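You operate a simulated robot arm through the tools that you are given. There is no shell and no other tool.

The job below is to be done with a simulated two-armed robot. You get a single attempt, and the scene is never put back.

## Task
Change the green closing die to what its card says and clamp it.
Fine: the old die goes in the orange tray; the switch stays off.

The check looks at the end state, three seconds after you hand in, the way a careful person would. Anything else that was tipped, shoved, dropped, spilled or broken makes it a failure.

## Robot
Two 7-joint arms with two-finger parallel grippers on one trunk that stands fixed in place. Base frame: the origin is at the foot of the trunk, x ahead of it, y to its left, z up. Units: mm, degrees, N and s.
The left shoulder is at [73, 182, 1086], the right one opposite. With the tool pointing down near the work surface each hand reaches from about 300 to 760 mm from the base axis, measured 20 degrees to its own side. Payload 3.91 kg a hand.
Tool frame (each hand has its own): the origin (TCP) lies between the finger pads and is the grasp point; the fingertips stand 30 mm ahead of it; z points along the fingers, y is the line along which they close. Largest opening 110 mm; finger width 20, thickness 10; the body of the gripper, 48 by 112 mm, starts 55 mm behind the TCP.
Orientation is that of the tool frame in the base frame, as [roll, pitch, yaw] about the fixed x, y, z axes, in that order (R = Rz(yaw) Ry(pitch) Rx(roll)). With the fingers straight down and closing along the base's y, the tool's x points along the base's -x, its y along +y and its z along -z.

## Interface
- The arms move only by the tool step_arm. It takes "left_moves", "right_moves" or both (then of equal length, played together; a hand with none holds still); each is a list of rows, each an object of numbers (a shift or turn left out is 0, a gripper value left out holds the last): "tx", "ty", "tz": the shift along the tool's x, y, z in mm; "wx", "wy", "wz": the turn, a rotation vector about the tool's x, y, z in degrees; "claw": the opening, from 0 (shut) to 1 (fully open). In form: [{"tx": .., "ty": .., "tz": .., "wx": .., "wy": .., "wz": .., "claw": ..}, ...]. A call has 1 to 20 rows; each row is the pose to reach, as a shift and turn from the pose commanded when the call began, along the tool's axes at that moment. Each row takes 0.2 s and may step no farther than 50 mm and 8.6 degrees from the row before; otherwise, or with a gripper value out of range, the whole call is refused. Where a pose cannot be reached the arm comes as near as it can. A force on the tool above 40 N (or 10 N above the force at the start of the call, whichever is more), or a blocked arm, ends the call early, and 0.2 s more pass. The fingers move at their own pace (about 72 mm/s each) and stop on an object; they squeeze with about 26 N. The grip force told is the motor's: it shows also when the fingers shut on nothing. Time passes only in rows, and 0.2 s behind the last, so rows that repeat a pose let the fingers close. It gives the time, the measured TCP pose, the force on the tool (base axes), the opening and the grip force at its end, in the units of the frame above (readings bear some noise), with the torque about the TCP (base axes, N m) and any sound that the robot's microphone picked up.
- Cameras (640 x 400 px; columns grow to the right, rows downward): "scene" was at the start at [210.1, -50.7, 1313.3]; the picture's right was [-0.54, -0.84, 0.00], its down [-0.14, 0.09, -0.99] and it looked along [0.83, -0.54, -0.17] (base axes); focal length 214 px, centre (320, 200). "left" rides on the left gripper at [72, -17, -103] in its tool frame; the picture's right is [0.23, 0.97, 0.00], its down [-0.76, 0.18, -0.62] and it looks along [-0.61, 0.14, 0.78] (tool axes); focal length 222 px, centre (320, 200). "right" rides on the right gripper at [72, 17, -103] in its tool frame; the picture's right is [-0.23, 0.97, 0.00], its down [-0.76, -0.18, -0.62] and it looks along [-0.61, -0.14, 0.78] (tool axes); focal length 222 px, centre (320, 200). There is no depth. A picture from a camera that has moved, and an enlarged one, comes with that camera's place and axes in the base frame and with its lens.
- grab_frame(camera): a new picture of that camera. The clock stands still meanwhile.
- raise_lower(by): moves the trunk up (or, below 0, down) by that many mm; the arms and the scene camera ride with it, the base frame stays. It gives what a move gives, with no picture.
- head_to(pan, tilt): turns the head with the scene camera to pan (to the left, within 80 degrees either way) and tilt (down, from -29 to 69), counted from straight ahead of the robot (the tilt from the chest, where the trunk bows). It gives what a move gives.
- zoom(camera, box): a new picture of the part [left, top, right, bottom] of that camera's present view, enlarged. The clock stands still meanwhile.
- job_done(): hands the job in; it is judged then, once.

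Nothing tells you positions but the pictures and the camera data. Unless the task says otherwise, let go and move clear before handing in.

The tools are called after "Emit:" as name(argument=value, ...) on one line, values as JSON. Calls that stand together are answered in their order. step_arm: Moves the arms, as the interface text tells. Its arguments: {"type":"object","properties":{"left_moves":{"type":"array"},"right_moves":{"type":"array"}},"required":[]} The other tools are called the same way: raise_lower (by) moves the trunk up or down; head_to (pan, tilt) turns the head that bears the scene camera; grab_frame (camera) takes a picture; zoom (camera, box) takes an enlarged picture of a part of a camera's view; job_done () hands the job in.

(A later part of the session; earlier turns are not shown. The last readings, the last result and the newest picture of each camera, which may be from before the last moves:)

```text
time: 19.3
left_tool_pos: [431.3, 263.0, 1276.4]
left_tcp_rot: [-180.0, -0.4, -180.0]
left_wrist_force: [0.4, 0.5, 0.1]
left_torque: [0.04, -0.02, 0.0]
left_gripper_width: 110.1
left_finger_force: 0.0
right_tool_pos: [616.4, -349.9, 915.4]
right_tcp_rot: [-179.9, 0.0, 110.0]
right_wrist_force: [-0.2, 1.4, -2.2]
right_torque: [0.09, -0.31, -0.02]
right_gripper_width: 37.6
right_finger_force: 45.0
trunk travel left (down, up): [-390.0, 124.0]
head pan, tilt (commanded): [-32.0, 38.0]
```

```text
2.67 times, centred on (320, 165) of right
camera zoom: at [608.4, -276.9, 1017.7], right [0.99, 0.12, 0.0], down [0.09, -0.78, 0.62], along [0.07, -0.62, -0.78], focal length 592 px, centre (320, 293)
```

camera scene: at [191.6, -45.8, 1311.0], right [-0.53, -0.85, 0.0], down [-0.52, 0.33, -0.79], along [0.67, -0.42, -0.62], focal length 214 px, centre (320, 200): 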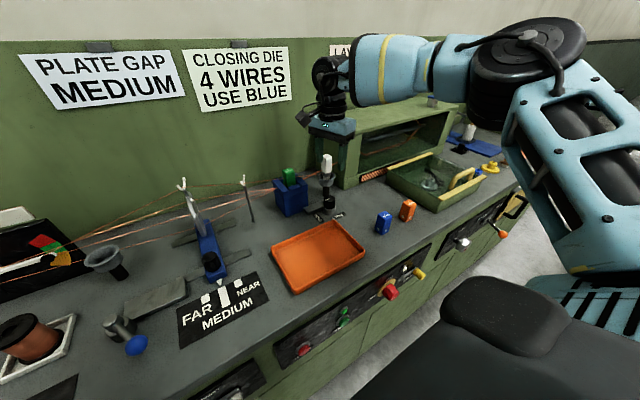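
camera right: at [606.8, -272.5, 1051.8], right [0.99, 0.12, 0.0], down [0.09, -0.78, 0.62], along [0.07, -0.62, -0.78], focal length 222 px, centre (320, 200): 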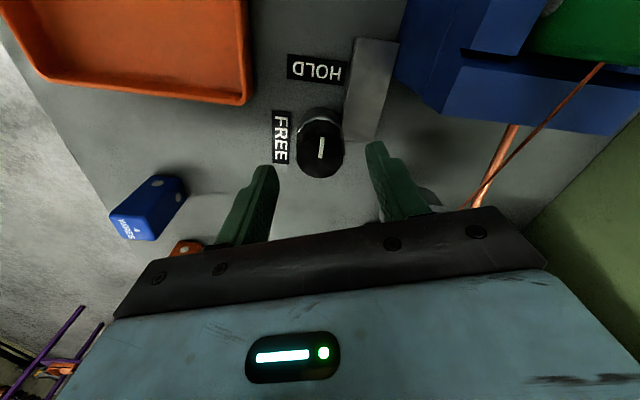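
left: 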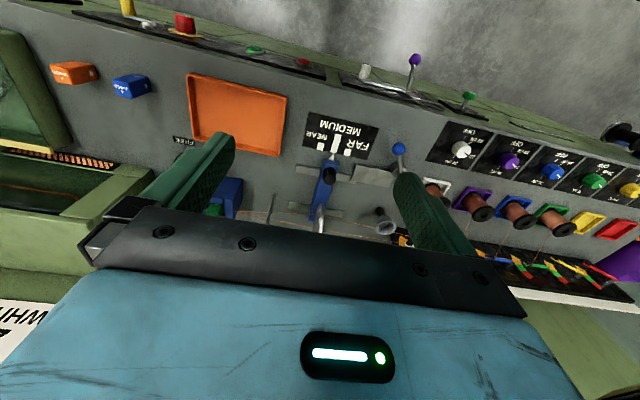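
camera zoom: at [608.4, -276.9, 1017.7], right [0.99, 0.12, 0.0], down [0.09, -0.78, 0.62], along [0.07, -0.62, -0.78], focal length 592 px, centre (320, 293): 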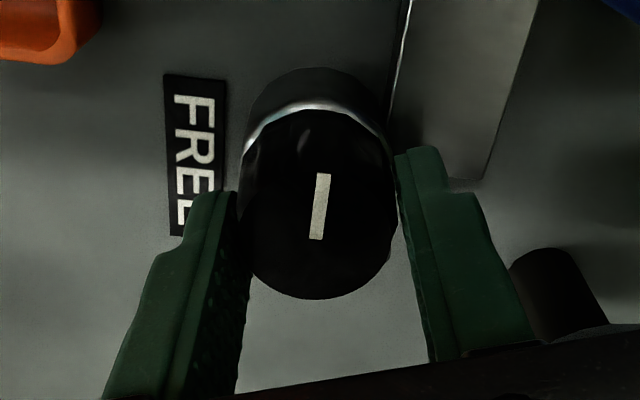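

The knob is gripped at 37.6 mm with balanced forces. I'll turn it counter-clockwise (seen from above) toward FREE, starting with 32°.

Emit:
step_arm(right_moves=[{"wz": -8}, {"wz": -16}, {"wz": -24}, {"wz": -32}])

Emit:
zoom(camera="right", box=[220, 90, 420, 240])

```text
time: 20.3
left_tool_pos: [433.5, 263.3, 1276.2]
left_tcp_rot: [-180.0, -0.4, -179.9]
left_wrist_force: [-0.2, 0.2, -1.0]
left_torque: [0.01, -0.01, 0.0]
left_gripper_width: 110.1
left_finger_force: 0.1
right_tool_pos: [617.8, -346.9, 914.6]
right_tcp_rot: [179.9, 0.0, 142.0]
right_wrist_force: [13.5, 4.1, -3.3]
right_torque: [-0.13, 1.26, -0.06]
right_gripper_width: 37.6
right_finger_force: 45.0
trunk travel left (down, up): [-390.0, 124.0]
head pan, tilt (commanded): [-32.0, 38.0]
```

```text
2.67 times, centred on (320, 165) of right
camera zoom: at [572.3, -291.6, 1017.7], right [0.78, 0.63, 0.0], down [0.49, -0.61, 0.62], along [0.39, -0.48, -0.78], focal length 592 px, centre (320, 293)
```

zoom: 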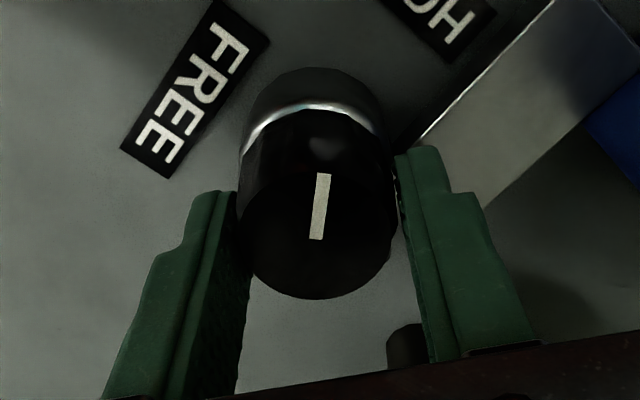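

The knob turns with the gripper, and there's a mild 13 N side load from a slight off-centre grip. I'll continue to 90° and compensate for the offset.

Emit:
step_arm(right_moves=[{"tx": -0.2, "ty": 1.1, "wz": -8}, {"tx": 0.0, "ty": 1.4, "wz": -16}, {"tx": 0.2, "ty": 1.8, "wz": -24}, {"tx": 0.4, "ty": 2.2, "wz": -32}])

Emit:
zoom(camera="right", box=[220, 60, 420, 210])

```text
time: 21.3
left_tool_pos: [433.4, 263.2, 1275.2]
left_tcp_rot: [179.9, -0.5, -179.9]
left_wrist_force: [0.5, -0.1, 0.3]
left_torque: [0.0, 0.0, -0.02]
left_gripper_width: 110.0
left_finger_force: 0.0
right_tool_pos: [618.8, -346.3, 915.1]
right_tcp_rot: [-180.0, 0.1, 174.1]
right_wrist_force: [15.1, 9.7, -7.8]
right_torque: [-0.35, -0.51, -0.09]
right_gripper_width: 37.8
right_finger_force: 45.7
trunk travel left (down, up): [-390.0, 124.0]
head pan, tilt (commanded): [-32.0, 38.0]
```

```text
2.67 times, centred on (320, 135) of right
camera zoom: at [549.7, -322.8, 1017.7], right [0.33, 0.95, 0.0], down [0.74, -0.26, 0.62], along [0.59, -0.2, -0.78], focal length 592 px, centre (320, 373)
```

zoom: 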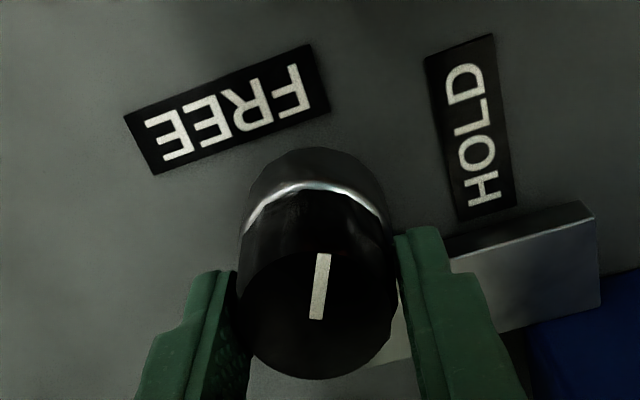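

64° done, with 26° to go.

Emit:
step_arm(right_moves=[{"tx": -1.2, "ty": 1.0, "wz": -7}, {"tx": -1.3, "ty": 1.5, "wz": -14}, {"tx": -1.3, "ty": 1.9, "wz": -20}, {"tx": -1.3, "ty": 2.1, "wz": -26}])

Emit:
zoom(camera="right", box=[220, 60, 420, 210])

Emit:
zoom(camera="scene", box=[260, 140, 380, 230])

```text
time: 22.3
left_tool_pos: [432.4, 265.4, 1274.6]
left_tcp_rot: [-179.9, -0.6, -179.9]
left_wrist_force: [0.0, 0.0, 0.5]
left_torque: [0.0, -0.01, 0.02]
left_gripper_width: 109.8
left_finger_force: 0.1
right_tool_pos: [619.4, -343.8, 915.6]
right_tcp_rot: [180.0, -0.1, -162.9]
right_wrist_force: [3.8, 14.2, -5.2]
right_torque: [-0.02, -0.36, -0.05]
right_gripper_width: 37.6
right_finger_force: 44.5
right hand out of reach, approached as far as the arm can: row 4
trunk travel left (down, up): [-390.0, 124.0]
head pan, tilt (commanded): [-32.0, 38.0]
```

```text
2.67 times, centred on (320, 135) of right
camera zoom: at [545.6, -350.4, 1017.9], right [-0.07, 1.0, 0.0], down [0.78, 0.05, 0.62], along [0.62, 0.04, -0.78], focal length 592 px, centre (320, 373)
```

zoom: 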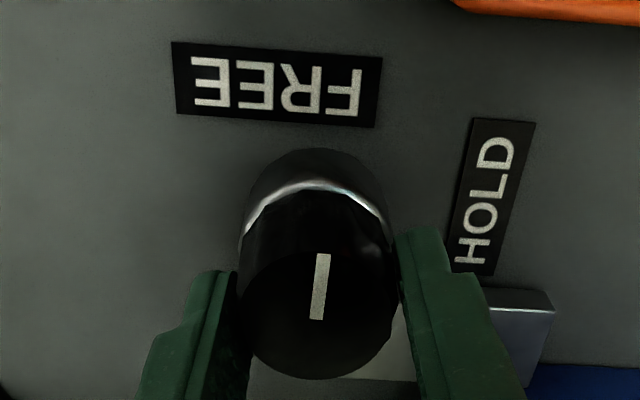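

```text
4.44 times, centred on (320, 185) of scene
camera zoom: at [192.6, -44.3, 1310.9], right [-0.53, -0.85, 0.0], down [-0.52, 0.33, -0.79], along [0.67, -0.42, -0.62], focal length 953 px, centre (320, 267)
```

zoom: 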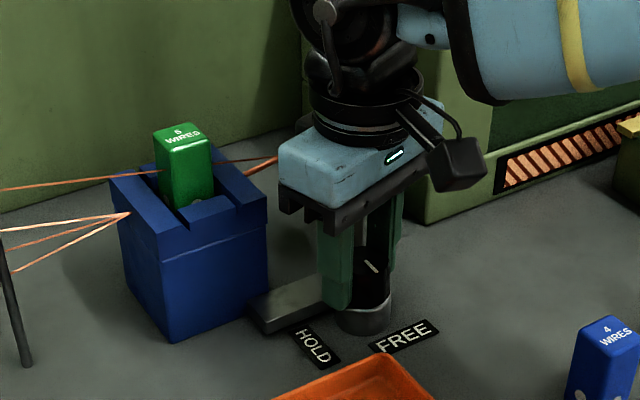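

The wrist limit stopped the turn at 87°, and the pointer is nearly at FREE. I'll release, turn the wrist back, and regrip to reach the true end.

Emit:
step_arm(right_moves=[{"tx": 0, "claw": 0.55}, {"tx": 0, "claw": 0.55}, {"tz": -4, "claw": 0.55}])

Emit:
zoom(camera="right", box=[220, 60, 420, 210])

```text
time: 23.1
left_tool_pos: [431.2, 262.4, 1276.0]
left_tcp_rot: [179.9, -0.4, -179.9]
left_wrist_force: [0.3, 0.1, -0.1]
left_torque: [0.03, -0.02, -0.01]
left_gripper_width: 109.9
left_finger_force: 0.1
right_tool_pos: [619.1, -346.2, 920.4]
right_tcp_rot: [180.0, -0.1, -163.0]
right_wrist_force: [-0.3, 0.9, 0.1]
right_torque: [0.02, 0.01, -0.01]
right_gripper_width: 60.6
right_finger_force: 0.1
trunk travel left (down, up): [-390.0, 124.0]
head pan, tilt (commanded): [-32.0, 38.0]
```

```text
2.67 times, centred on (320, 135) of right
camera zoom: at [545.3, -351.8, 1022.4], right [-0.07, 1.0, 0.0], down [0.78, 0.05, 0.62], along [0.62, 0.04, -0.78], focal length 592 px, centre (320, 373)
```

zoom: 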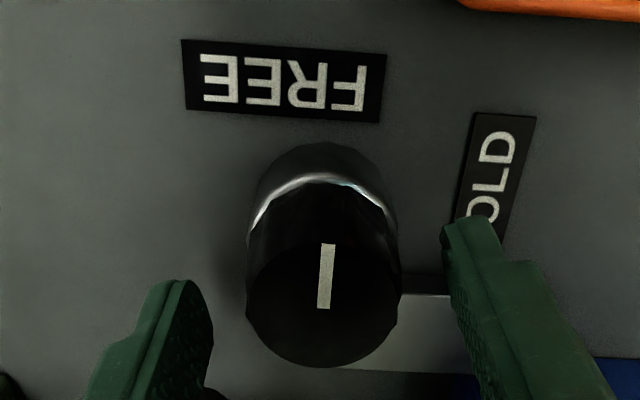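

Emit:
step_arm(right_moves=[{"wz": 8}, {"wz": 16}, {"wz": 24}, {"wz": 32}, {"wz": 40}, {"wz": 45}, {"wz": 45, "tz": 5}, {"wz": 45, "tz": 5, "claw": 0.2}, {"wz": 45, "tz": 5, "claw": 0.0}, {"wz": 45, "tz": 5, "claw": 0.0}, {"wz": 45, "tz": 5, "claw": 0.0}])

Emit:
zoom(camera="right", box=[220, 60, 420, 210])

```text
time: 25.5
left_tool_pos: [429.9, 262.8, 1276.1]
left_tcp_rot: [179.9, -0.4, -180.0]
left_wrist_force: [0.9, 0.3, -1.1]
left_torque: [0.01, -0.05, -0.01]
left_gripper_width: 109.9
left_finger_force: 0.0
right_tool_pos: [618.5, -347.5, 915.1]
right_tcp_rot: [-180.0, 0.2, 151.8]
right_wrist_force: [-4.4, -10.8, 2.2]
right_torque: [-0.34, -0.02, -0.12]
right_gripper_width: 37.5
right_finger_force: 44.9
trunk travel left (down, up): [-390.0, 124.0]
head pan, tilt (commanded): [-32.0, 38.0]
```

```text
2.67 times, centred on (320, 135) of right
camera zoom: at [562.3, -298.8, 1017.0], right [0.66, 0.75, 0.0], down [0.59, -0.52, 0.62], along [0.47, -0.41, -0.78], focal length 592 px, centre (320, 373)
```

zoom: 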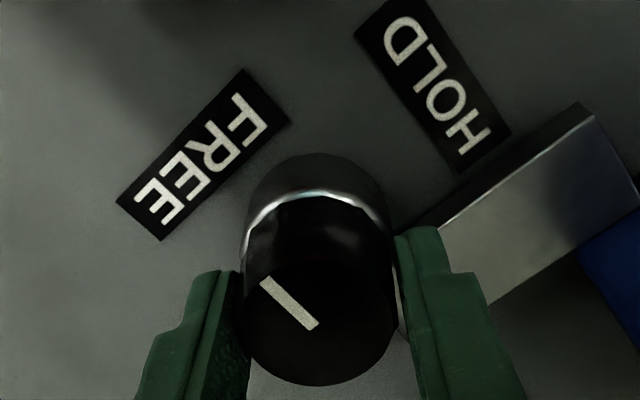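

Emit:
step_arm(right_moves=[{"ty": -1.2, "wz": -3}, {"ty": -1.2, "wz": -6}])

Emit:
zoom(camera="right", box=[220, 60, 420, 210])

```text
time: 26.1
left_tool_pos: [431.1, 262.6, 1276.2]
left_tcp_rot: [-179.9, -0.3, -179.9]
left_wrist_force: [-0.6, 0.7, 0.6]
left_torque: [0.03, 0.02, 0.02]
left_gripper_width: 109.8
left_finger_force: 0.1
right_tool_pos: [617.6, -345.9, 914.3]
right_tcp_rot: [-180.0, -0.2, 158.0]
right_wrist_force: [-7.0, -4.9, -1.3]
right_torque: [-0.27, 0.59, -0.62]
right_gripper_width: 37.7
right_finger_force: 45.2
trunk travel left (down, up): [-390.0, 124.0]
head pan, tilt (commanded): [-32.0, 38.0]
```

```text
2.67 times, centred on (320, 135) of right
camera zoom: at [557.1, -304.6, 1017.1], right [0.58, 0.82, 0.0], down [0.64, -0.45, 0.62], along [0.51, -0.36, -0.78], focal length 592 px, centre (320, 373)
```

zoom: 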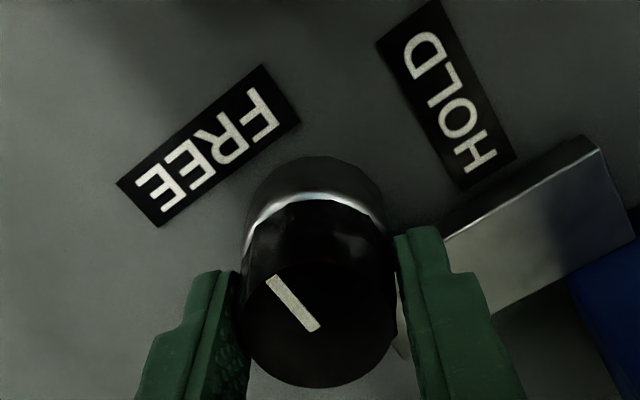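

The torque about z jumped to -0.62 N·m, so the knob is at its end stop at FREE. I'll release it and lift straight up.

Emit:
step_arm(right_moves=[{"wz": 2}, {"wz": 2, "claw": 0.55}, {"wz": 2, "claw": 0.55}, {"tz": -20, "wz": 2}, {"tz": -50, "wz": 2}, {"tz": -90, "wz": 2}, {"tz": -130, "wz": 2}])

Emit:
grab_frame(camera="right")

Emit:
zoom(camera="scene", box=[260, 140, 380, 230])

```text
time: 27.7
left_tool_pos: [430.6, 264.3, 1276.5]
left_tcp_rot: [180.0, -0.3, -179.8]
left_wrist_force: [0.3, 0.1, 0.7]
left_torque: [0.04, -0.03, 0.02]
left_gripper_width: 109.8
left_finger_force: 0.1
right_tool_pos: [615.2, -345.9, 1044.9]
right_tcp_rot: [-180.0, 0.1, 155.9]
right_wrist_force: [-1.2, 0.2, 0.1]
right_torque: [-0.01, -0.01, 0.02]
right_gripper_width: 60.6
right_finger_force: 0.0
trunk travel left (down, up): [-390.0, 124.0]
head pan, tilt (commanded): [-32.0, 38.0]
```

```text
taken
camera right: at [558.1, -302.0, 1147.6], right [0.61, 0.8, 0.0], down [0.62, -0.47, 0.62], along [0.5, -0.38, -0.78], focal length 222 px, centre (320, 200)
```

right: 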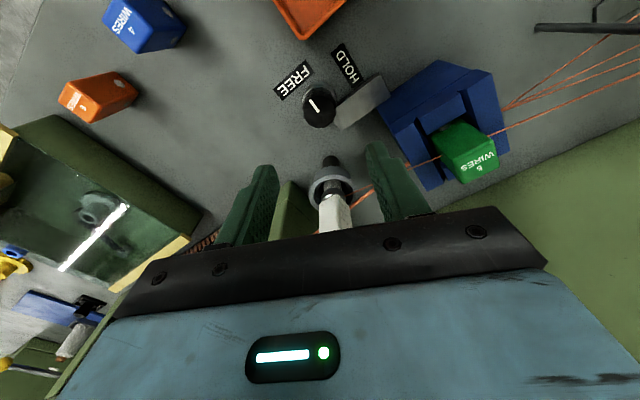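

```text
4.44 times, centred on (320, 185) of scene
camera zoom: at [191.2, -45.7, 1311.1], right [-0.53, -0.85, 0.0], down [-0.52, 0.33, -0.79], along [0.67, -0.42, -0.62], focal length 953 px, centre (320, 267)
```

zoom: 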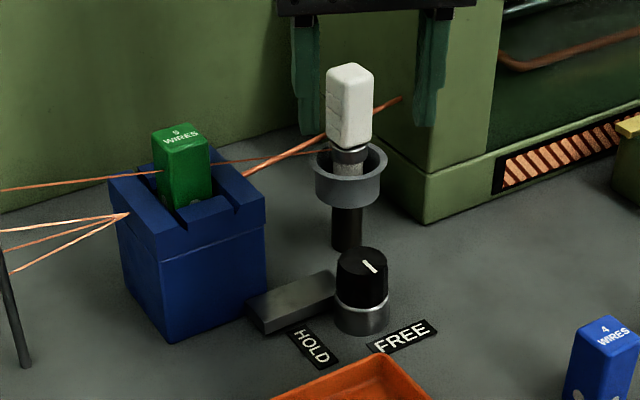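

The knob is at FREE. I'll zoom in on the green die from this angle to refine its position.

Emit:
zoom(camera="right", box=[370, 50, 530, 200])

Emit:
zoom(camera="scene", box=[270, 155, 330, 205])

Emit:
zoom(camera="right", box=[280, 50, 380, 140])

```text
2.67 times, centred on (450, 125) of right
camera zoom: at [558.1, -302.0, 1147.6], right [0.61, 0.8, 0.0], down [0.62, -0.47, 0.62], along [0.5, -0.38, -0.78], focal length 592 px, centre (-27, 400)
```

zoom: 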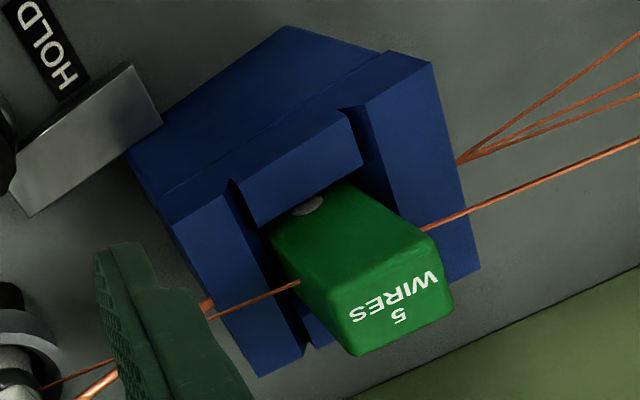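

```text
8.00 times, centred on (300, 180) of scene
camera zoom: at [191.2, -45.7, 1311.1], right [-0.53, -0.85, 0.0], down [-0.52, 0.33, -0.79], along [0.67, -0.42, -0.62], focal length 1716 px, centre (480, 360)
```

zoom: 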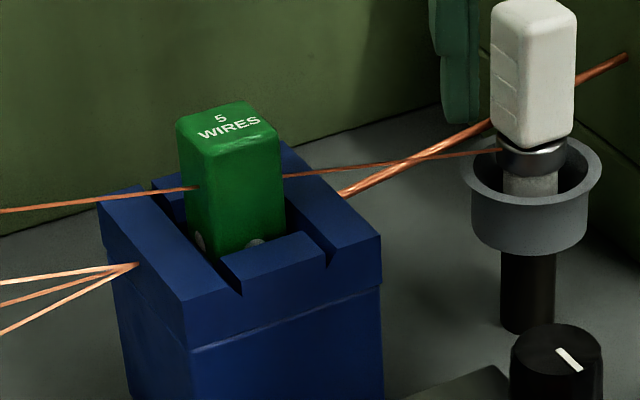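

```text
4.44 times, centred on (330, 95) of right
camera zoom: at [558.1, -302.0, 1147.6], right [0.61, 0.8, 0.0], down [0.62, -0.47, 0.62], along [0.5, -0.38, -0.78], focal length 987 px, centre (276, 667)
```

zoom: 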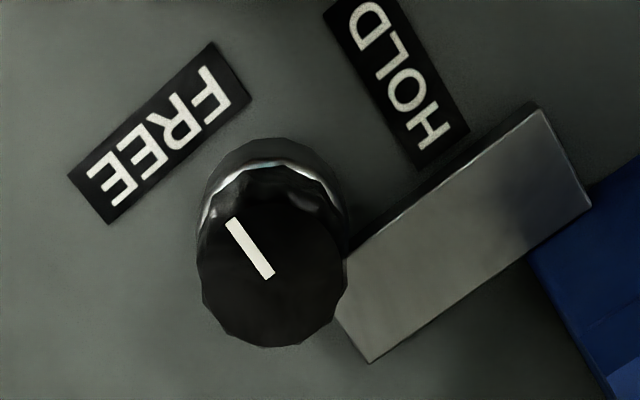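

The green die's top centre refines to about (700, -256, 994). Next I'll bring the hand square (yaw 180) in front of it at a safe height, then tilt forward 22°.

Emit:
step_arm(right_moves=[{"tx": 12, "ty": 19, "tz": -20, "wz": -6}, {"tx": 25, "ty": 38, "tz": -40, "wz": -12}, {"tx": 38, "ty": 57, "tz": -50, "wz": -18}, {"tx": 50, "ty": 76, "tz": -55, "wz": -24.1}])

```text
time: 28.7
left_tool_pos: [432.9, 263.0, 1275.9]
left_tcp_rot: [-179.9, -0.5, -179.9]
left_wrist_force: [0.6, 0.4, 0.2]
left_torque: [0.02, 0.0, -0.02]
left_gripper_width: 110.2
left_finger_force: 0.0
right_tool_pos: [603.7, -256.0, 1099.9]
right_tcp_rot: [-180.0, 0.0, 179.9]
right_wrist_force: [0.8, -0.4, -0.6]
right_torque: [-0.02, 0.01, 0.0]
right_gripper_width: 60.6
right_finger_force: 0.0
trunk travel left (down, up): [-390.0, 124.0]
head pan, tilt (commanded): [-32.0, 38.0]
```

Emit:
step_arm(right_moves=[{"tx": -13, "tz": 4, "wy": -5.5}, {"tx": -26, "tz": 8, "wy": -11}, {"tx": -39, "tz": 12, "wy": -16.5}, {"tx": -51, "tz": 15, "wy": -22}])

Emit:
grab_frame(camera="right")

Emit:
zoom(camera="scene", box=[230, 90, 390, 210])

```text
time: 29.7
left_tool_pos: [431.6, 263.2, 1276.1]
left_tcp_rot: [-180.0, -0.4, -179.9]
left_wrist_force: [-0.4, 0.3, -0.2]
left_torque: [-0.01, 0.0, -0.02]
left_gripper_width: 109.9
left_finger_force: 0.1
right_tool_pos: [654.9, -257.2, 1086.9]
right_tcp_rot: [180.0, 22.0, 180.0]
right_wrist_force: [0.0, 0.0, 0.9]
right_torque: [0.02, 0.02, 0.02]
right_gripper_width: 60.4
right_finger_force: 0.0
trunk travel left (down, up): [-390.0, 124.0]
head pan, tilt (commanded): [-32.0, 38.0]
```

```text
taken
camera right: at [549.4, -241.8, 1153.8], right [0.21, 0.97, 0.09], down [0.47, -0.18, 0.86], along [0.86, -0.14, -0.5], focal length 222 px, centre (320, 200)
```

right: 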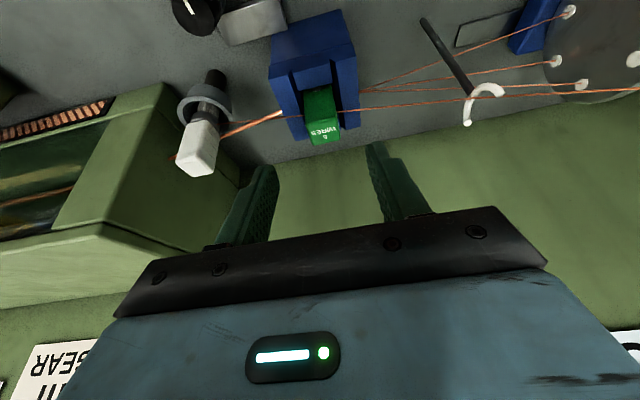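

```text
3.33 times, centred on (310, 150) of scene
camera zoom: at [191.7, -45.9, 1311.0], right [-0.53, -0.85, 0.0], down [-0.52, 0.33, -0.79], along [0.67, -0.42, -0.62], focal length 715 px, centre (353, 367)
```

zoom: 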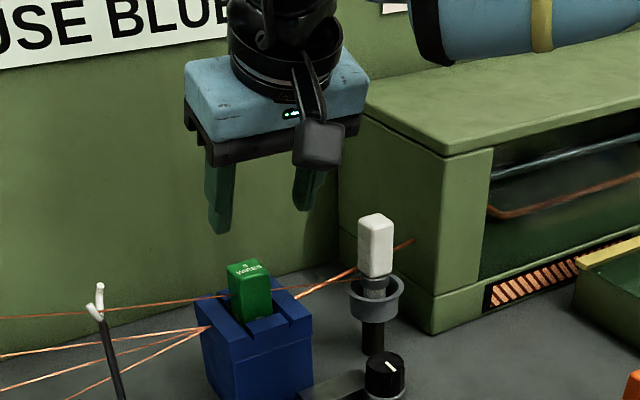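

Emit:
step_arm(right_moves=[{"tx": -9, "ty": 0.5, "tz": 26}, {"tx": -17.6, "ty": 1, "tz": 52.4}])

Emit:
grab_frame(camera="right")

Emit:
zoom(camera="right", box=[230, 80, 410, 230])

Emit:
zoom(camera="scene", box=[260, 120, 360, 210])

```text
time: 30.3
left_tool_pos: [431.8, 263.4, 1276.4]
left_tcp_rot: [-180.0, -0.6, -179.8]
left_wrist_force: [0.2, -0.1, 0.3]
left_torque: [0.01, 0.01, 0.01]
left_gripper_width: 110.2
left_finger_force: 0.0
right_tool_pos: [690.2, -255.8, 1043.5]
right_tcp_rot: [179.9, 21.9, 179.9]
right_wrist_force: [0.2, 0.3, 0.6]
right_torque: [0.02, -0.01, -0.01]
right_gripper_width: 60.5
right_finger_force: 0.0
trunk travel left (down, up): [-390.0, 124.0]
head pan, tilt (commanded): [-32.0, 38.0]
```

```text
taken
camera right: at [585.1, -240.5, 1112.1], right [0.21, 0.97, 0.09], down [0.47, -0.18, 0.86], along [0.86, -0.14, -0.5], focal length 222 px, centre (320, 200)
```

right: 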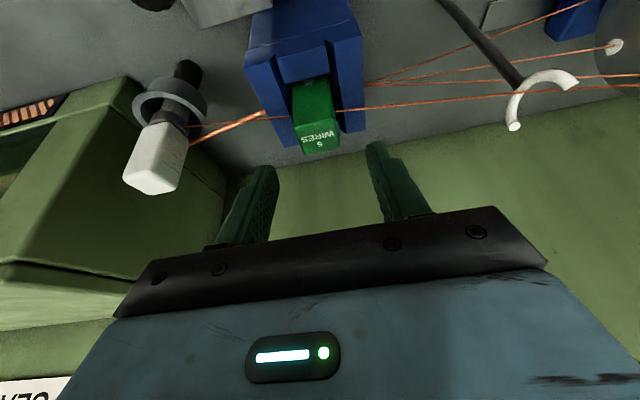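

```text
2.67 times, centred on (320, 155) of right
camera zoom: at [585.1, -240.5, 1112.1], right [0.21, 0.97, 0.09], down [0.47, -0.18, 0.86], along [0.86, -0.14, -0.5], focal length 592 px, centre (320, 320)
```

zoom: 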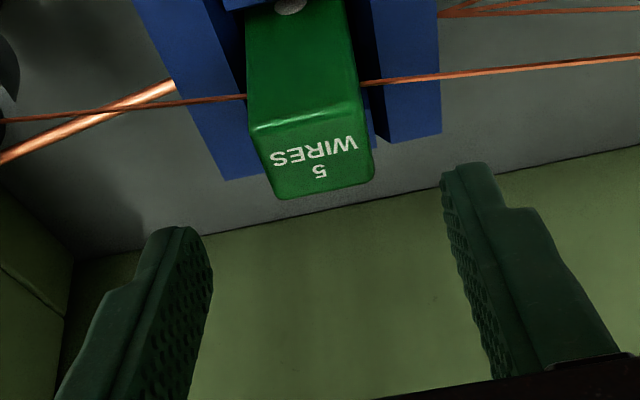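

```text
4.44 times, centred on (310, 165) of scene
camera zoom: at [192.6, -46.4, 1310.7], right [-0.53, -0.85, 0.0], down [-0.52, 0.33, -0.79], along [0.67, -0.42, -0.62], focal length 953 px, centre (364, 356)
```

zoom: 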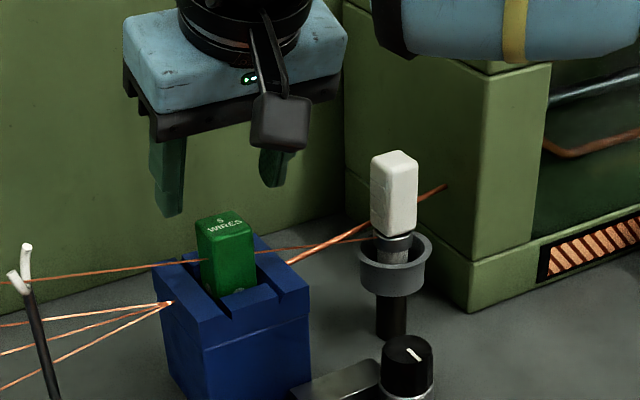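

Alignment looks good: the die sits midway between the fingers. I'll descend so the fingertips straddle only the top 14–15 mm of the die, above the thin wire.

Emit:
step_arm(right_moves=[{"tx": 6, "ty": 0.5, "tz": 15}, {"tx": 11.7, "ty": 0.5, "tz": 30.3}])

Emit:
zoom(camera="right", box=[230, 80, 410, 230])

Emit:
zoom(camera="scene", box=[270, 140, 340, 200])

```text
time: 30.9
left_tool_pos: [431.0, 263.5, 1276.5]
left_tcp_rot: [179.9, -0.4, -179.9]
left_wrist_force: [0.5, 0.1, -0.7]
left_torque: [0.0, 0.04, -0.01]
left_gripper_width: 110.0
left_finger_force: 0.1
right_tool_pos: [690.9, -255.2, 1011.9]
right_tcp_rot: [180.0, 22.0, 179.8]
right_wrist_force: [-0.5, -0.5, -0.7]
right_torque: [0.03, 0.01, 0.04]
right_gripper_width: 60.7
right_finger_force: 0.2
trunk travel left (down, up): [-390.0, 124.0]
head pan, tilt (commanded): [-32.0, 38.0]
```

```text
2.67 times, centred on (320, 155) of right
camera zoom: at [586.3, -239.2, 1079.3], right [0.21, 0.97, 0.09], down [0.47, -0.18, 0.86], along [0.86, -0.14, -0.5], focal length 592 px, centre (320, 320)
```

zoom: 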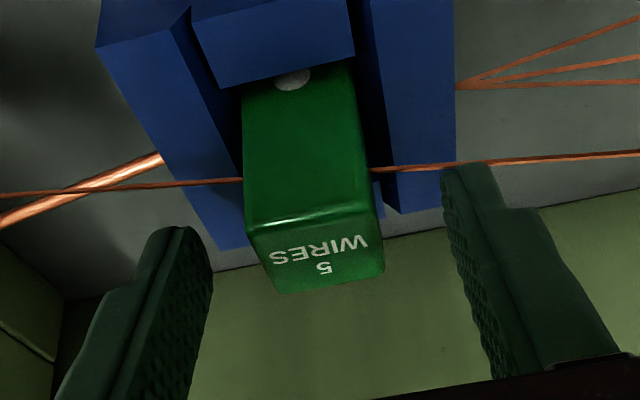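

```text
6.67 times, centred on (305, 170) of scene
camera zoom: at [191.8, -46.0, 1311.0], right [-0.53, -0.85, 0.0], down [-0.52, 0.33, -0.79], along [0.67, -0.42, -0.62], focal length 1430 px, centre (420, 400)
```

zoom: 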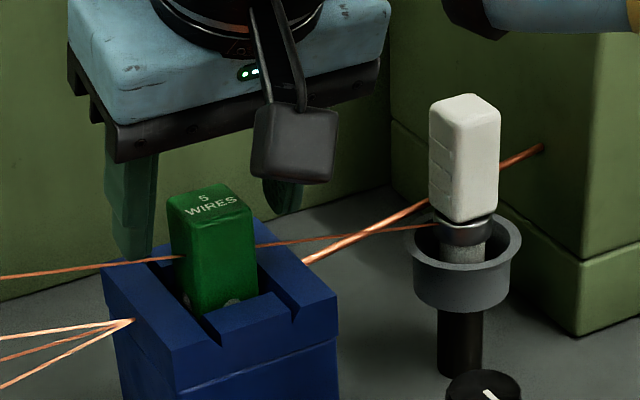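

The die is centred between the fingertips. I'll go 2.5 mm deeper and close.

Emit:
step_arm(right_moves=[{"tx": 0.9, "tz": 2.3}, {"tx": 0.9, "tz": 2.3, "claw": 0.2}, {"tx": 0.9, "tz": 2.3, "claw": 0.0}, {"tx": 0.9, "tz": 2.3, "claw": 0.0}, {"tx": 0.9, "tz": 2.3, "claw": 0.0}])

Emit:
zoom(camera="right", box=[230, 80, 410, 230])

Emit:
zoom(camera="scene", box=[270, 140, 340, 200])

```text
time: 32.1
left_tool_pos: [431.5, 262.8, 1275.1]
left_tcp_rot: [179.9, -0.4, -180.0]
left_wrist_force: [-0.7, 0.1, 0.1]
left_torque: [0.0, 0.0, -0.01]
left_gripper_width: 110.1
left_finger_force: 0.1
right_tool_pos: [690.4, -254.0, 1009.0]
right_tcp_rot: [-180.0, 22.0, -180.0]
right_wrist_force: [-0.2, 0.0, -0.4]
right_torque: [0.03, 0.02, 0.01]
right_gripper_width: 29.7
right_finger_force: 26.0
trunk travel left (down, up): [-390.0, 124.0]
head pan, tilt (commanded): [-32.0, 38.0]
```

```text
2.67 times, centred on (320, 155) of right
camera zoom: at [585.8, -238.6, 1076.6], right [0.21, 0.97, 0.09], down [0.47, -0.18, 0.86], along [0.86, -0.14, -0.5], focal length 592 px, centre (320, 320)
```

zoom: 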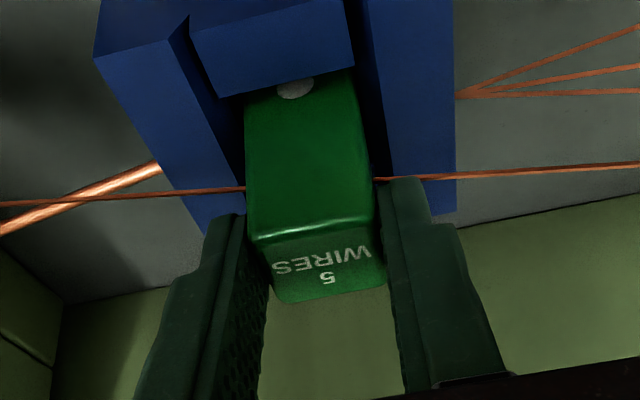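

```text
6.67 times, centred on (305, 170) of scene
camera zoom: at [191.8, -46.0, 1311.0], right [-0.53, -0.85, 0.0], down [-0.52, 0.33, -0.79], along [0.67, -0.42, -0.62], focal length 1430 px, centre (420, 400)
```

zoom: 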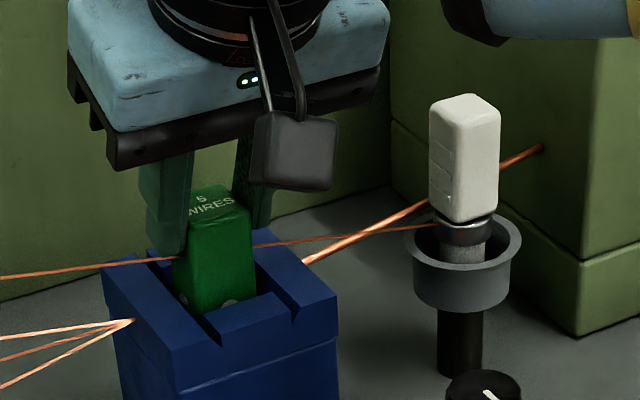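

The green die is gripped at 29.7 mm with negligible side force. I'll lift straight up, first 16 mm to make sure it comes free.

Emit:
step_arm(right_moves=[{"tx": -3, "tz": -7.4}, {"tx": -6, "tz": -14.8}])

Emit:
zoom(camera="right", box=[230, 80, 410, 230])

Emit:
zoom(camera="scene", box=[270, 140, 340, 200])

```text
time: 32.7
left_tool_pos: [430.4, 263.2, 1276.0]
left_tcp_rot: [-180.0, -0.4, -179.9]
left_wrist_force: [0.2, 0.3, -0.1]
left_torque: [0.03, 0.03, -0.01]
left_gripper_width: 110.4
left_finger_force: 0.1
right_tool_pos: [691.9, -254.1, 1024.5]
right_tcp_rot: [180.0, 22.0, -180.0]
right_wrist_force: [0.1, 0.1, -1.0]
right_torque: [-0.01, -0.02, -0.02]
right_gripper_width: 29.8
right_finger_force: 26.0
trunk travel left (down, up): [-390.0, 124.0]
head pan, tilt (commanded): [-32.0, 38.0]
```

```text
2.67 times, centred on (320, 155) of right
camera zoom: at [586.0, -238.6, 1092.0], right [0.21, 0.97, 0.09], down [0.47, -0.18, 0.86], along [0.86, -0.14, -0.5], focal length 592 px, centre (320, 320)
```

zoom: 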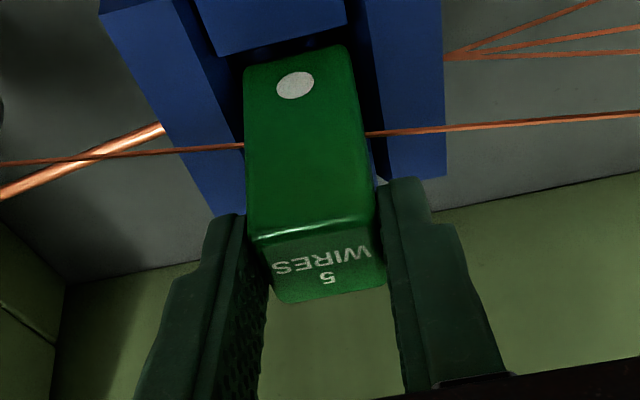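

```text
6.67 times, centred on (305, 170) of scene
camera zoom: at [191.9, -46.0, 1310.9], right [-0.53, -0.85, 0.0], down [-0.52, 0.33, -0.79], along [0.67, -0.42, -0.62], focal length 1430 px, centre (420, 400)
```

zoom: 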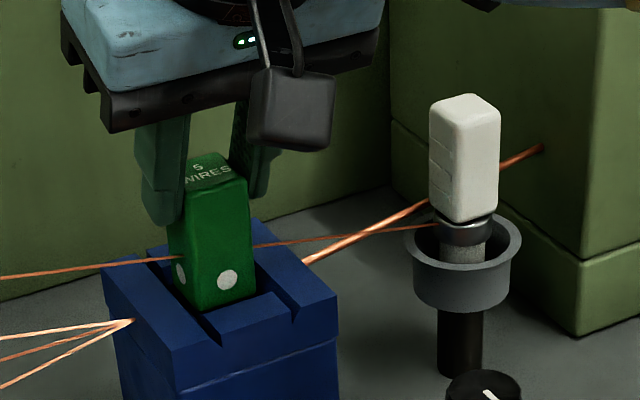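

The die comes up freely and the wires don't obstruct it. I'll lift it fully clear of the holder.

Emit:
step_arm(right_moves=[{"tx": -10, "tz": -25}, {"tx": -20, "tz": -50}, {"tx": -26, "tz": -65}])

Emit:
grab_frame(camera="scene")

Emit:
zoom(camera="right", box=[230, 60, 430, 230])

```text
time: 33.5
left_tool_pos: [430.2, 263.6, 1277.3]
left_tcp_rot: [179.9, -0.4, -179.9]
left_wrist_force: [0.0, 0.5, 0.2]
left_torque: [-0.03, -0.02, -0.01]
left_gripper_width: 110.1
left_finger_force: 0.1
right_tool_pos: [686.5, -271.9, 1090.3]
right_tcp_rot: [180.0, 22.1, 180.0]
right_wrist_force: [0.5, 0.0, -2.0]
right_torque: [0.0, 0.01, -0.01]
right_gripper_width: 29.3
right_finger_force: 26.3
right hand out of reach, approached as far as the arm can: row 2, 3
trunk travel left (down, up): [-390.0, 124.0]
head pan, tilt (commanded): [-32.0, 38.0]
```

```text
taken
camera scene: at [191.0, -46.0, 1311.1], right [-0.53, -0.85, 0.0], down [-0.52, 0.33, -0.79], along [0.67, -0.42, -0.62], focal length 214 px, centre (320, 200)
```

scene: 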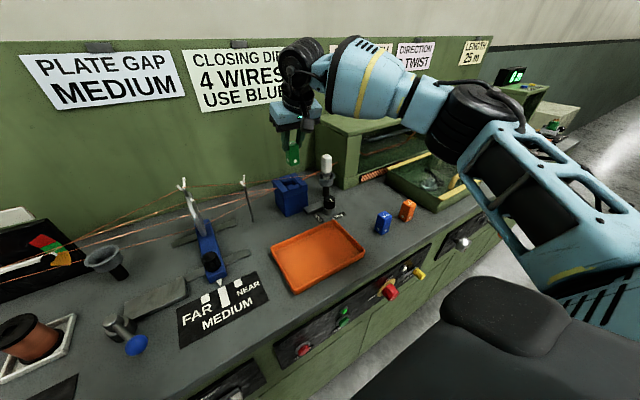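

```text
2.35 times, centred on (330, 145) of right
camera zoom: at [581.1, -255.6, 1157.9], right [0.21, 0.97, 0.09], down [0.47, -0.18, 0.86], along [0.86, -0.14, -0.5], focal length 523 px, centre (296, 329)
```

zoom: 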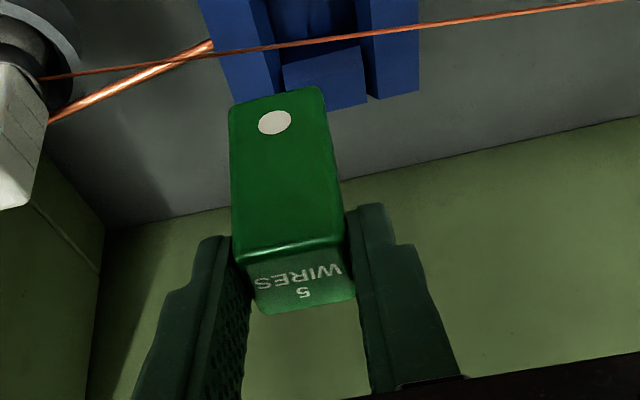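

The green die is clear of the holder. I'll carry it back over the orange tray, whose centre is near (485, -232).

Emit:
step_arm(right_moves=[{"tx": 41, "ty": 7, "tz": -10}, {"tx": 83, "ty": 15, "tz": -20}, {"tx": 124, "ty": 22, "tz": -31}, {"tx": 166, "ty": 30, "tz": -41}, {"tx": 207, "ty": 37, "tz": -51}])

Emit:
grab_frame(camera="scene")

Emit:
grab_frame(camera="right")

```text
time: 34.7
left_tool_pos: [430.8, 262.5, 1276.8]
left_tcp_rot: [-180.0, -0.5, -180.0]
left_wrist_force: [0.3, -0.6, -0.6]
left_torque: [-0.01, -0.01, -0.02]
left_gripper_width: 110.1
left_finger_force: 0.1
right_tool_pos: [472.8, -235.3, 1059.8]
right_tcp_rot: [179.9, 22.1, -180.0]
right_wrist_force: [0.2, 0.0, -1.7]
right_torque: [0.0, -0.04, 0.02]
right_gripper_width: 29.4
right_finger_force: 26.3
trunk travel left (down, up): [-390.0, 124.0]
head pan, tilt (commanded): [-32.0, 38.0]
```

```text
taken
camera scene: at [190.9, -46.0, 1311.1], right [-0.53, -0.85, 0.0], down [-0.52, 0.33, -0.79], along [0.67, -0.42, -0.62], focal length 214 px, centre (320, 200)
```

scene: 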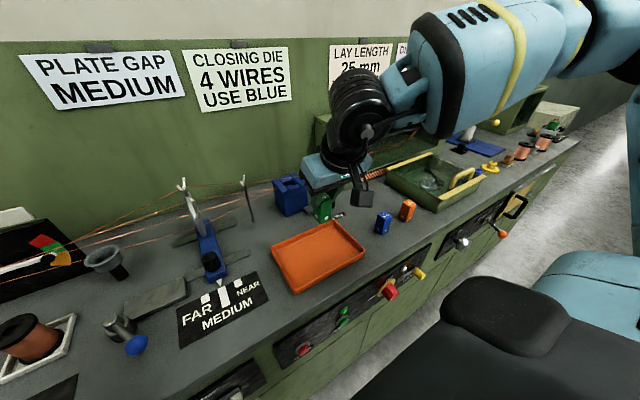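

```text
taken
camera right: at [367.9, -219.1, 1128.0], right [0.21, 0.97, 0.09], down [0.47, -0.18, 0.86], along [0.86, -0.14, -0.5], focal length 222 px, centre (320, 200)
```

right: 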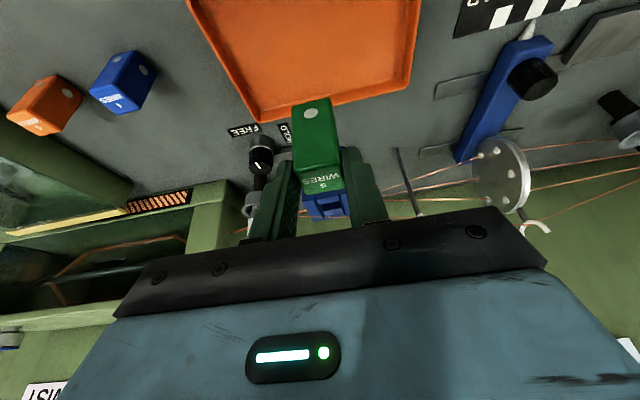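

Emit:
step_arm(right_moves=[{"tx": 15, "tz": 37}, {"tx": 28, "tz": 69}, {"tx": 35, "tz": 87}])

Emit:
grab_frame(camera="right")

Emit:
zoom(camera="scene", box=[250, 180, 390, 300])

```text
time: 35.5
left_tool_pos: [432.0, 263.5, 1275.2]
left_tcp_rot: [-180.0, -0.4, -179.9]
left_wrist_force: [0.5, 0.3, -1.0]
left_torque: [0.02, 0.0, 0.0]
left_gripper_width: 109.9
left_finger_force: 0.1
right_tool_pos: [476.5, -234.4, 964.8]
right_tcp_rot: [-180.0, 22.1, 179.9]
right_wrist_force: [0.1, -0.1, -1.7]
right_torque: [-0.01, 0.02, -0.01]
right_gripper_width: 29.3
right_finger_force: 26.2
trunk travel left (down, up): [-390.0, 124.0]
head pan, tilt (commanded): [-32.0, 38.0]
```

```text
taken
camera right: at [371.9, -217.7, 1032.0], right [0.21, 0.97, 0.09], down [0.47, -0.18, 0.86], along [0.86, -0.14, -0.5], focal length 222 px, centre (320, 200)
```

right: 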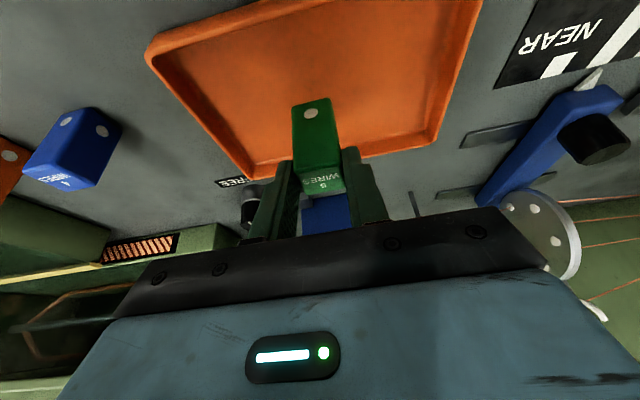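

```text
3.33 times, centred on (320, 240) of scene
camera zoom: at [192.2, -45.9, 1310.9], right [-0.53, -0.85, 0.0], down [-0.52, 0.33, -0.79], along [0.67, -0.42, -0.62], focal length 715 px, centre (320, 67)
```

zoom: 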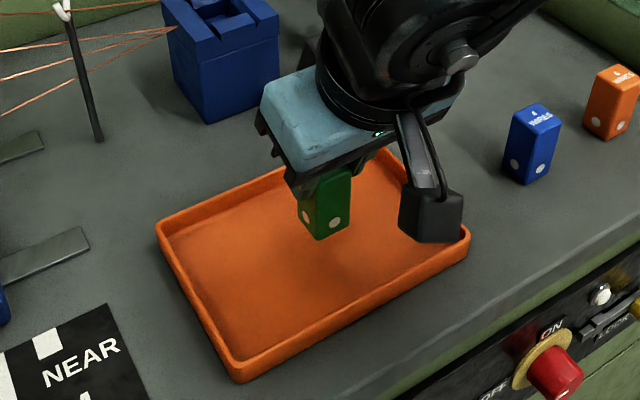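

Emit:
step_arm(right_moves=[{"tx": 2.2, "tz": 5.6}, {"tx": 4.5, "tz": 11.1}])

Emit:
zoom(camera="scene", box=[290, 200, 370, 260])

```text
time: 36.1
left_tool_pos: [431.9, 263.8, 1276.1]
left_tcp_rot: [179.9, -0.4, 180.0]
left_wrist_force: [0.2, -0.5, -0.1]
left_torque: [0.0, 0.03, -0.01]
left_gripper_width: 110.2
left_finger_force: 0.2
right_tool_pos: [475.7, -233.4, 952.0]
right_tcp_rot: [179.9, 22.1, 179.8]
right_wrist_force: [-0.5, 0.2, -1.3]
right_torque: [-0.01, 0.01, 0.03]
right_gripper_width: 29.3
right_finger_force: 25.7
trunk travel left (down, up): [-390.0, 124.0]
head pan, tilt (commanded): [-32.0, 38.0]
```

```text
6.67 times, centred on (330, 230) of scene
camera zoom: at [191.8, -46.0, 1311.0], right [-0.53, -0.85, 0.0], down [-0.52, 0.33, -0.79], along [0.67, -0.42, -0.62], focal length 1430 px, centre (253, 0)
```

zoom: 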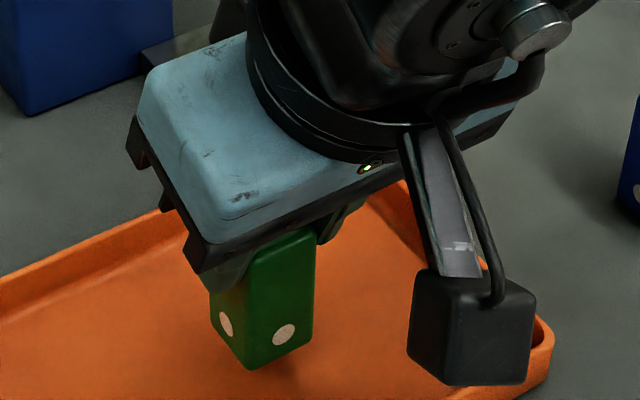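

Emit:
step_arm(right_moves=[{"tx": 0.75, "tz": 1.85}, {"tx": 1.5, "tz": 3.7}])

```text
time: 36.7
left_tool_pos: [431.9, 262.8, 1276.3]
left_tcp_rot: [-179.9, -0.3, -179.9]
left_wrist_force: [-0.4, -0.6, 0.1]
left_torque: [-0.02, 0.0, 0.02]
left_gripper_width: 110.0
left_finger_force: 0.0
right_tool_pos: [476.6, -233.7, 947.1]
right_tcp_rot: [180.0, 22.1, 180.0]
right_wrist_force: [0.4, 0.6, -2.8]
right_torque: [-0.01, 0.0, 0.01]
right_gripper_width: 29.4
right_finger_force: 26.0
trunk travel left (down, up): [-390.0, 124.0]
head pan, tilt (commanded): [-32.0, 38.0]
```

Emit:
step_arm(right_moves=[{"tx": 0.75, "tz": 1.85}, {"tx": 1.5, "tz": 3.7}])

Emit:
zoom(camera="scene", box=[290, 200, 370, 260])

```text
time: 37.3
left_tool_pos: [431.5, 262.9, 1275.5]
left_tcp_rot: [180.0, -0.4, -179.9]
left_wrist_force: [-1.1, -0.2, -0.1]
left_torque: [-0.05, 0.0, -0.01]
left_gripper_width: 110.1
left_finger_force: 0.0
right_tool_pos: [476.7, -234.1, 944.2]
right_tcp_rot: [-180.0, 22.1, -180.0]
right_wrist_force: [0.4, -0.5, -2.1]
right_torque: [0.03, 0.0, -0.02]
right_gripper_width: 29.6
right_finger_force: 25.7
trunk travel left (down, up): [-390.0, 124.0]
head pan, tilt (commanded): [-32.0, 38.0]
```

```text
6.67 times, centred on (330, 230) of scene
camera zoom: at [191.9, -46.0, 1310.9], right [-0.53, -0.85, 0.0], down [-0.52, 0.33, -0.79], along [0.67, -0.42, -0.62], focal length 1430 px, centre (253, 0)
```

zoom: 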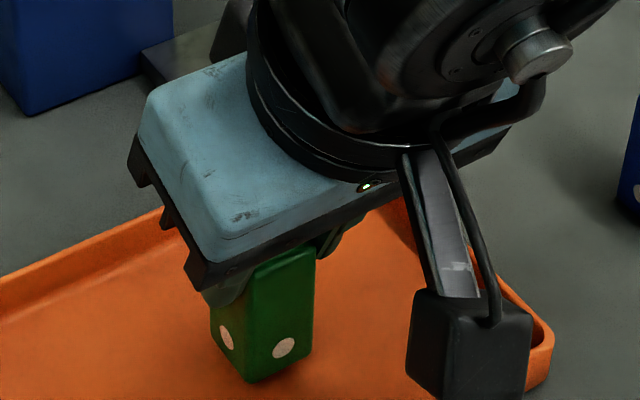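

Emit:
step_arm(right_moves=[{"tx": 0.75, "tz": 1.85}, {"tx": 1.5, "tz": 3.7}])

```text
time: 37.9
left_tool_pos: [431.9, 263.0, 1276.3]
left_tcp_rot: [180.0, -0.4, -179.9]
left_wrist_force: [0.1, 0.2, 0.1]
left_torque: [0.02, -0.03, 0.01]
left_gripper_width: 109.9
left_finger_force: 0.1
right_tool_pos: [476.8, -233.0, 940.2]
right_tcp_rot: [179.9, 22.1, 180.0]
right_wrist_force: [-0.1, -0.2, -1.9]
right_torque: [-0.02, -0.02, -0.02]
right_gripper_width: 29.3
right_finger_force: 25.9
trunk travel left (down, up): [-390.0, 124.0]
head pan, tilt (commanded): [-32.0, 38.0]
```

Emit:
step_arm(right_moves=[{"tx": 0.75, "tz": 1.85}, {"tx": 1.5, "tz": 3.7}])

Emit:
zoom(camera="scene", box=[290, 200, 370, 260])

```text
time: 38.5
left_tool_pos: [431.2, 262.5, 1276.3]
left_tcp_rot: [-180.0, -0.4, -179.8]
left_wrist_force: [0.6, -0.5, 0.4]
left_torque: [-0.01, 0.02, 0.03]
left_gripper_width: 109.9
left_finger_force: 0.1
right_tool_pos: [476.5, -234.1, 937.8]
right_tcp_rot: [180.0, 22.1, -180.0]
right_wrist_force: [0.2, -1.3, 1.7]
right_torque: [-0.12, 0.02, 0.03]
right_gripper_width: 29.5
right_finger_force: 25.7
trunk travel left (down, up): [-390.0, 124.0]
head pan, tilt (commanded): [-32.0, 38.0]
```

```text
6.67 times, centred on (330, 230) of scene
camera zoom: at [191.6, -45.9, 1311.1], right [-0.53, -0.85, 0.0], down [-0.52, 0.33, -0.79], along [0.67, -0.42, -0.62], focal length 1430 px, centre (253, 0)
```

zoom: 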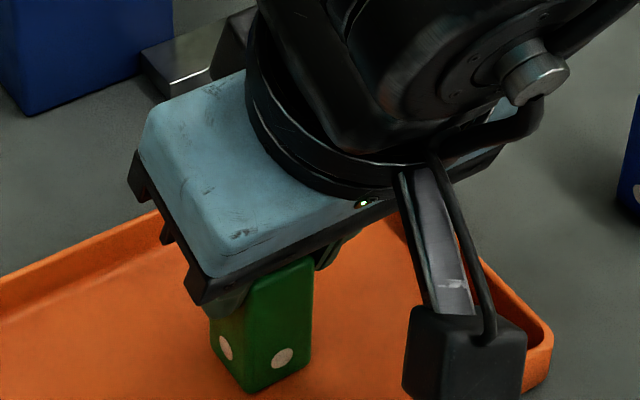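

Contact is confirmed: vertical force went from -2 N to +1.7 N. The green die stands on the tray floor, so I'll release it and lift away.

Emit:
step_arm(right_moves=[{"tx": 0, "claw": 0.35}, {"tx": 0, "claw": 0.5}, {"tx": 0, "claw": 0.5}, {"tx": -7, "tz": -18}, {"tx": -18, "tz": -46}, {"tx": -33, "tz": -83}])

Emit:
grab_frame(camera="right")

Emit:
zoom(camera="scene", box=[250, 160, 450, 300])

```text
time: 39.9
left_tool_pos: [430.5, 263.2, 1276.1]
left_tcp_rot: [-180.0, -0.4, -179.9]
left_wrist_force: [0.4, 0.2, -0.6]
left_torque: [0.01, -0.01, -0.01]
left_gripper_width: 110.3
left_finger_force: 0.0
right_tool_pos: [474.7, -234.1, 1026.8]
right_tcp_rot: [-180.0, 22.1, -179.9]
right_wrist_force: [0.0, 0.3, 0.2]
right_torque: [-0.01, -0.01, 0.05]
right_gripper_width: 55.0
right_finger_force: 0.0
trunk travel left (down, up): [-390.0, 124.0]
head pan, tilt (commanded): [-32.0, 38.0]
```

```text
taken
camera right: at [369.6, -218.9, 1095.1], right [0.21, 0.97, 0.08], down [0.47, -0.18, 0.86], along [0.86, -0.14, -0.5], focal length 222 px, centre (320, 200)
```

right: 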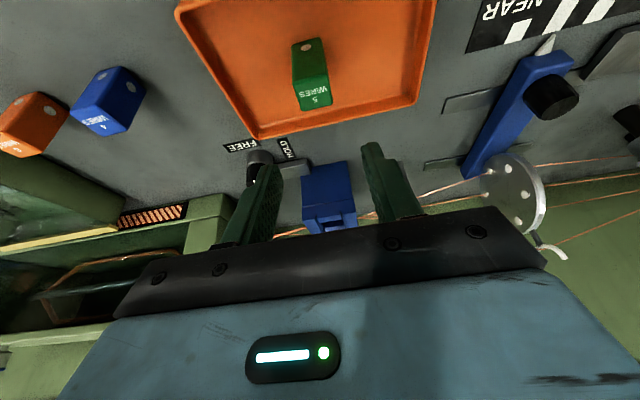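

```text
2.86 times, centred on (350, 230) of scene
camera zoom: at [191.1, -45.8, 1311.1], right [-0.53, -0.85, 0.0], down [-0.52, 0.33, -0.79], along [0.67, -0.42, -0.62], focal length 613 px, centre (234, 114)
```

zoom: 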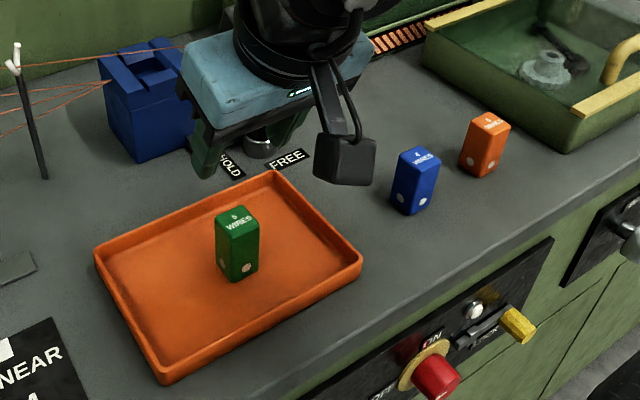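

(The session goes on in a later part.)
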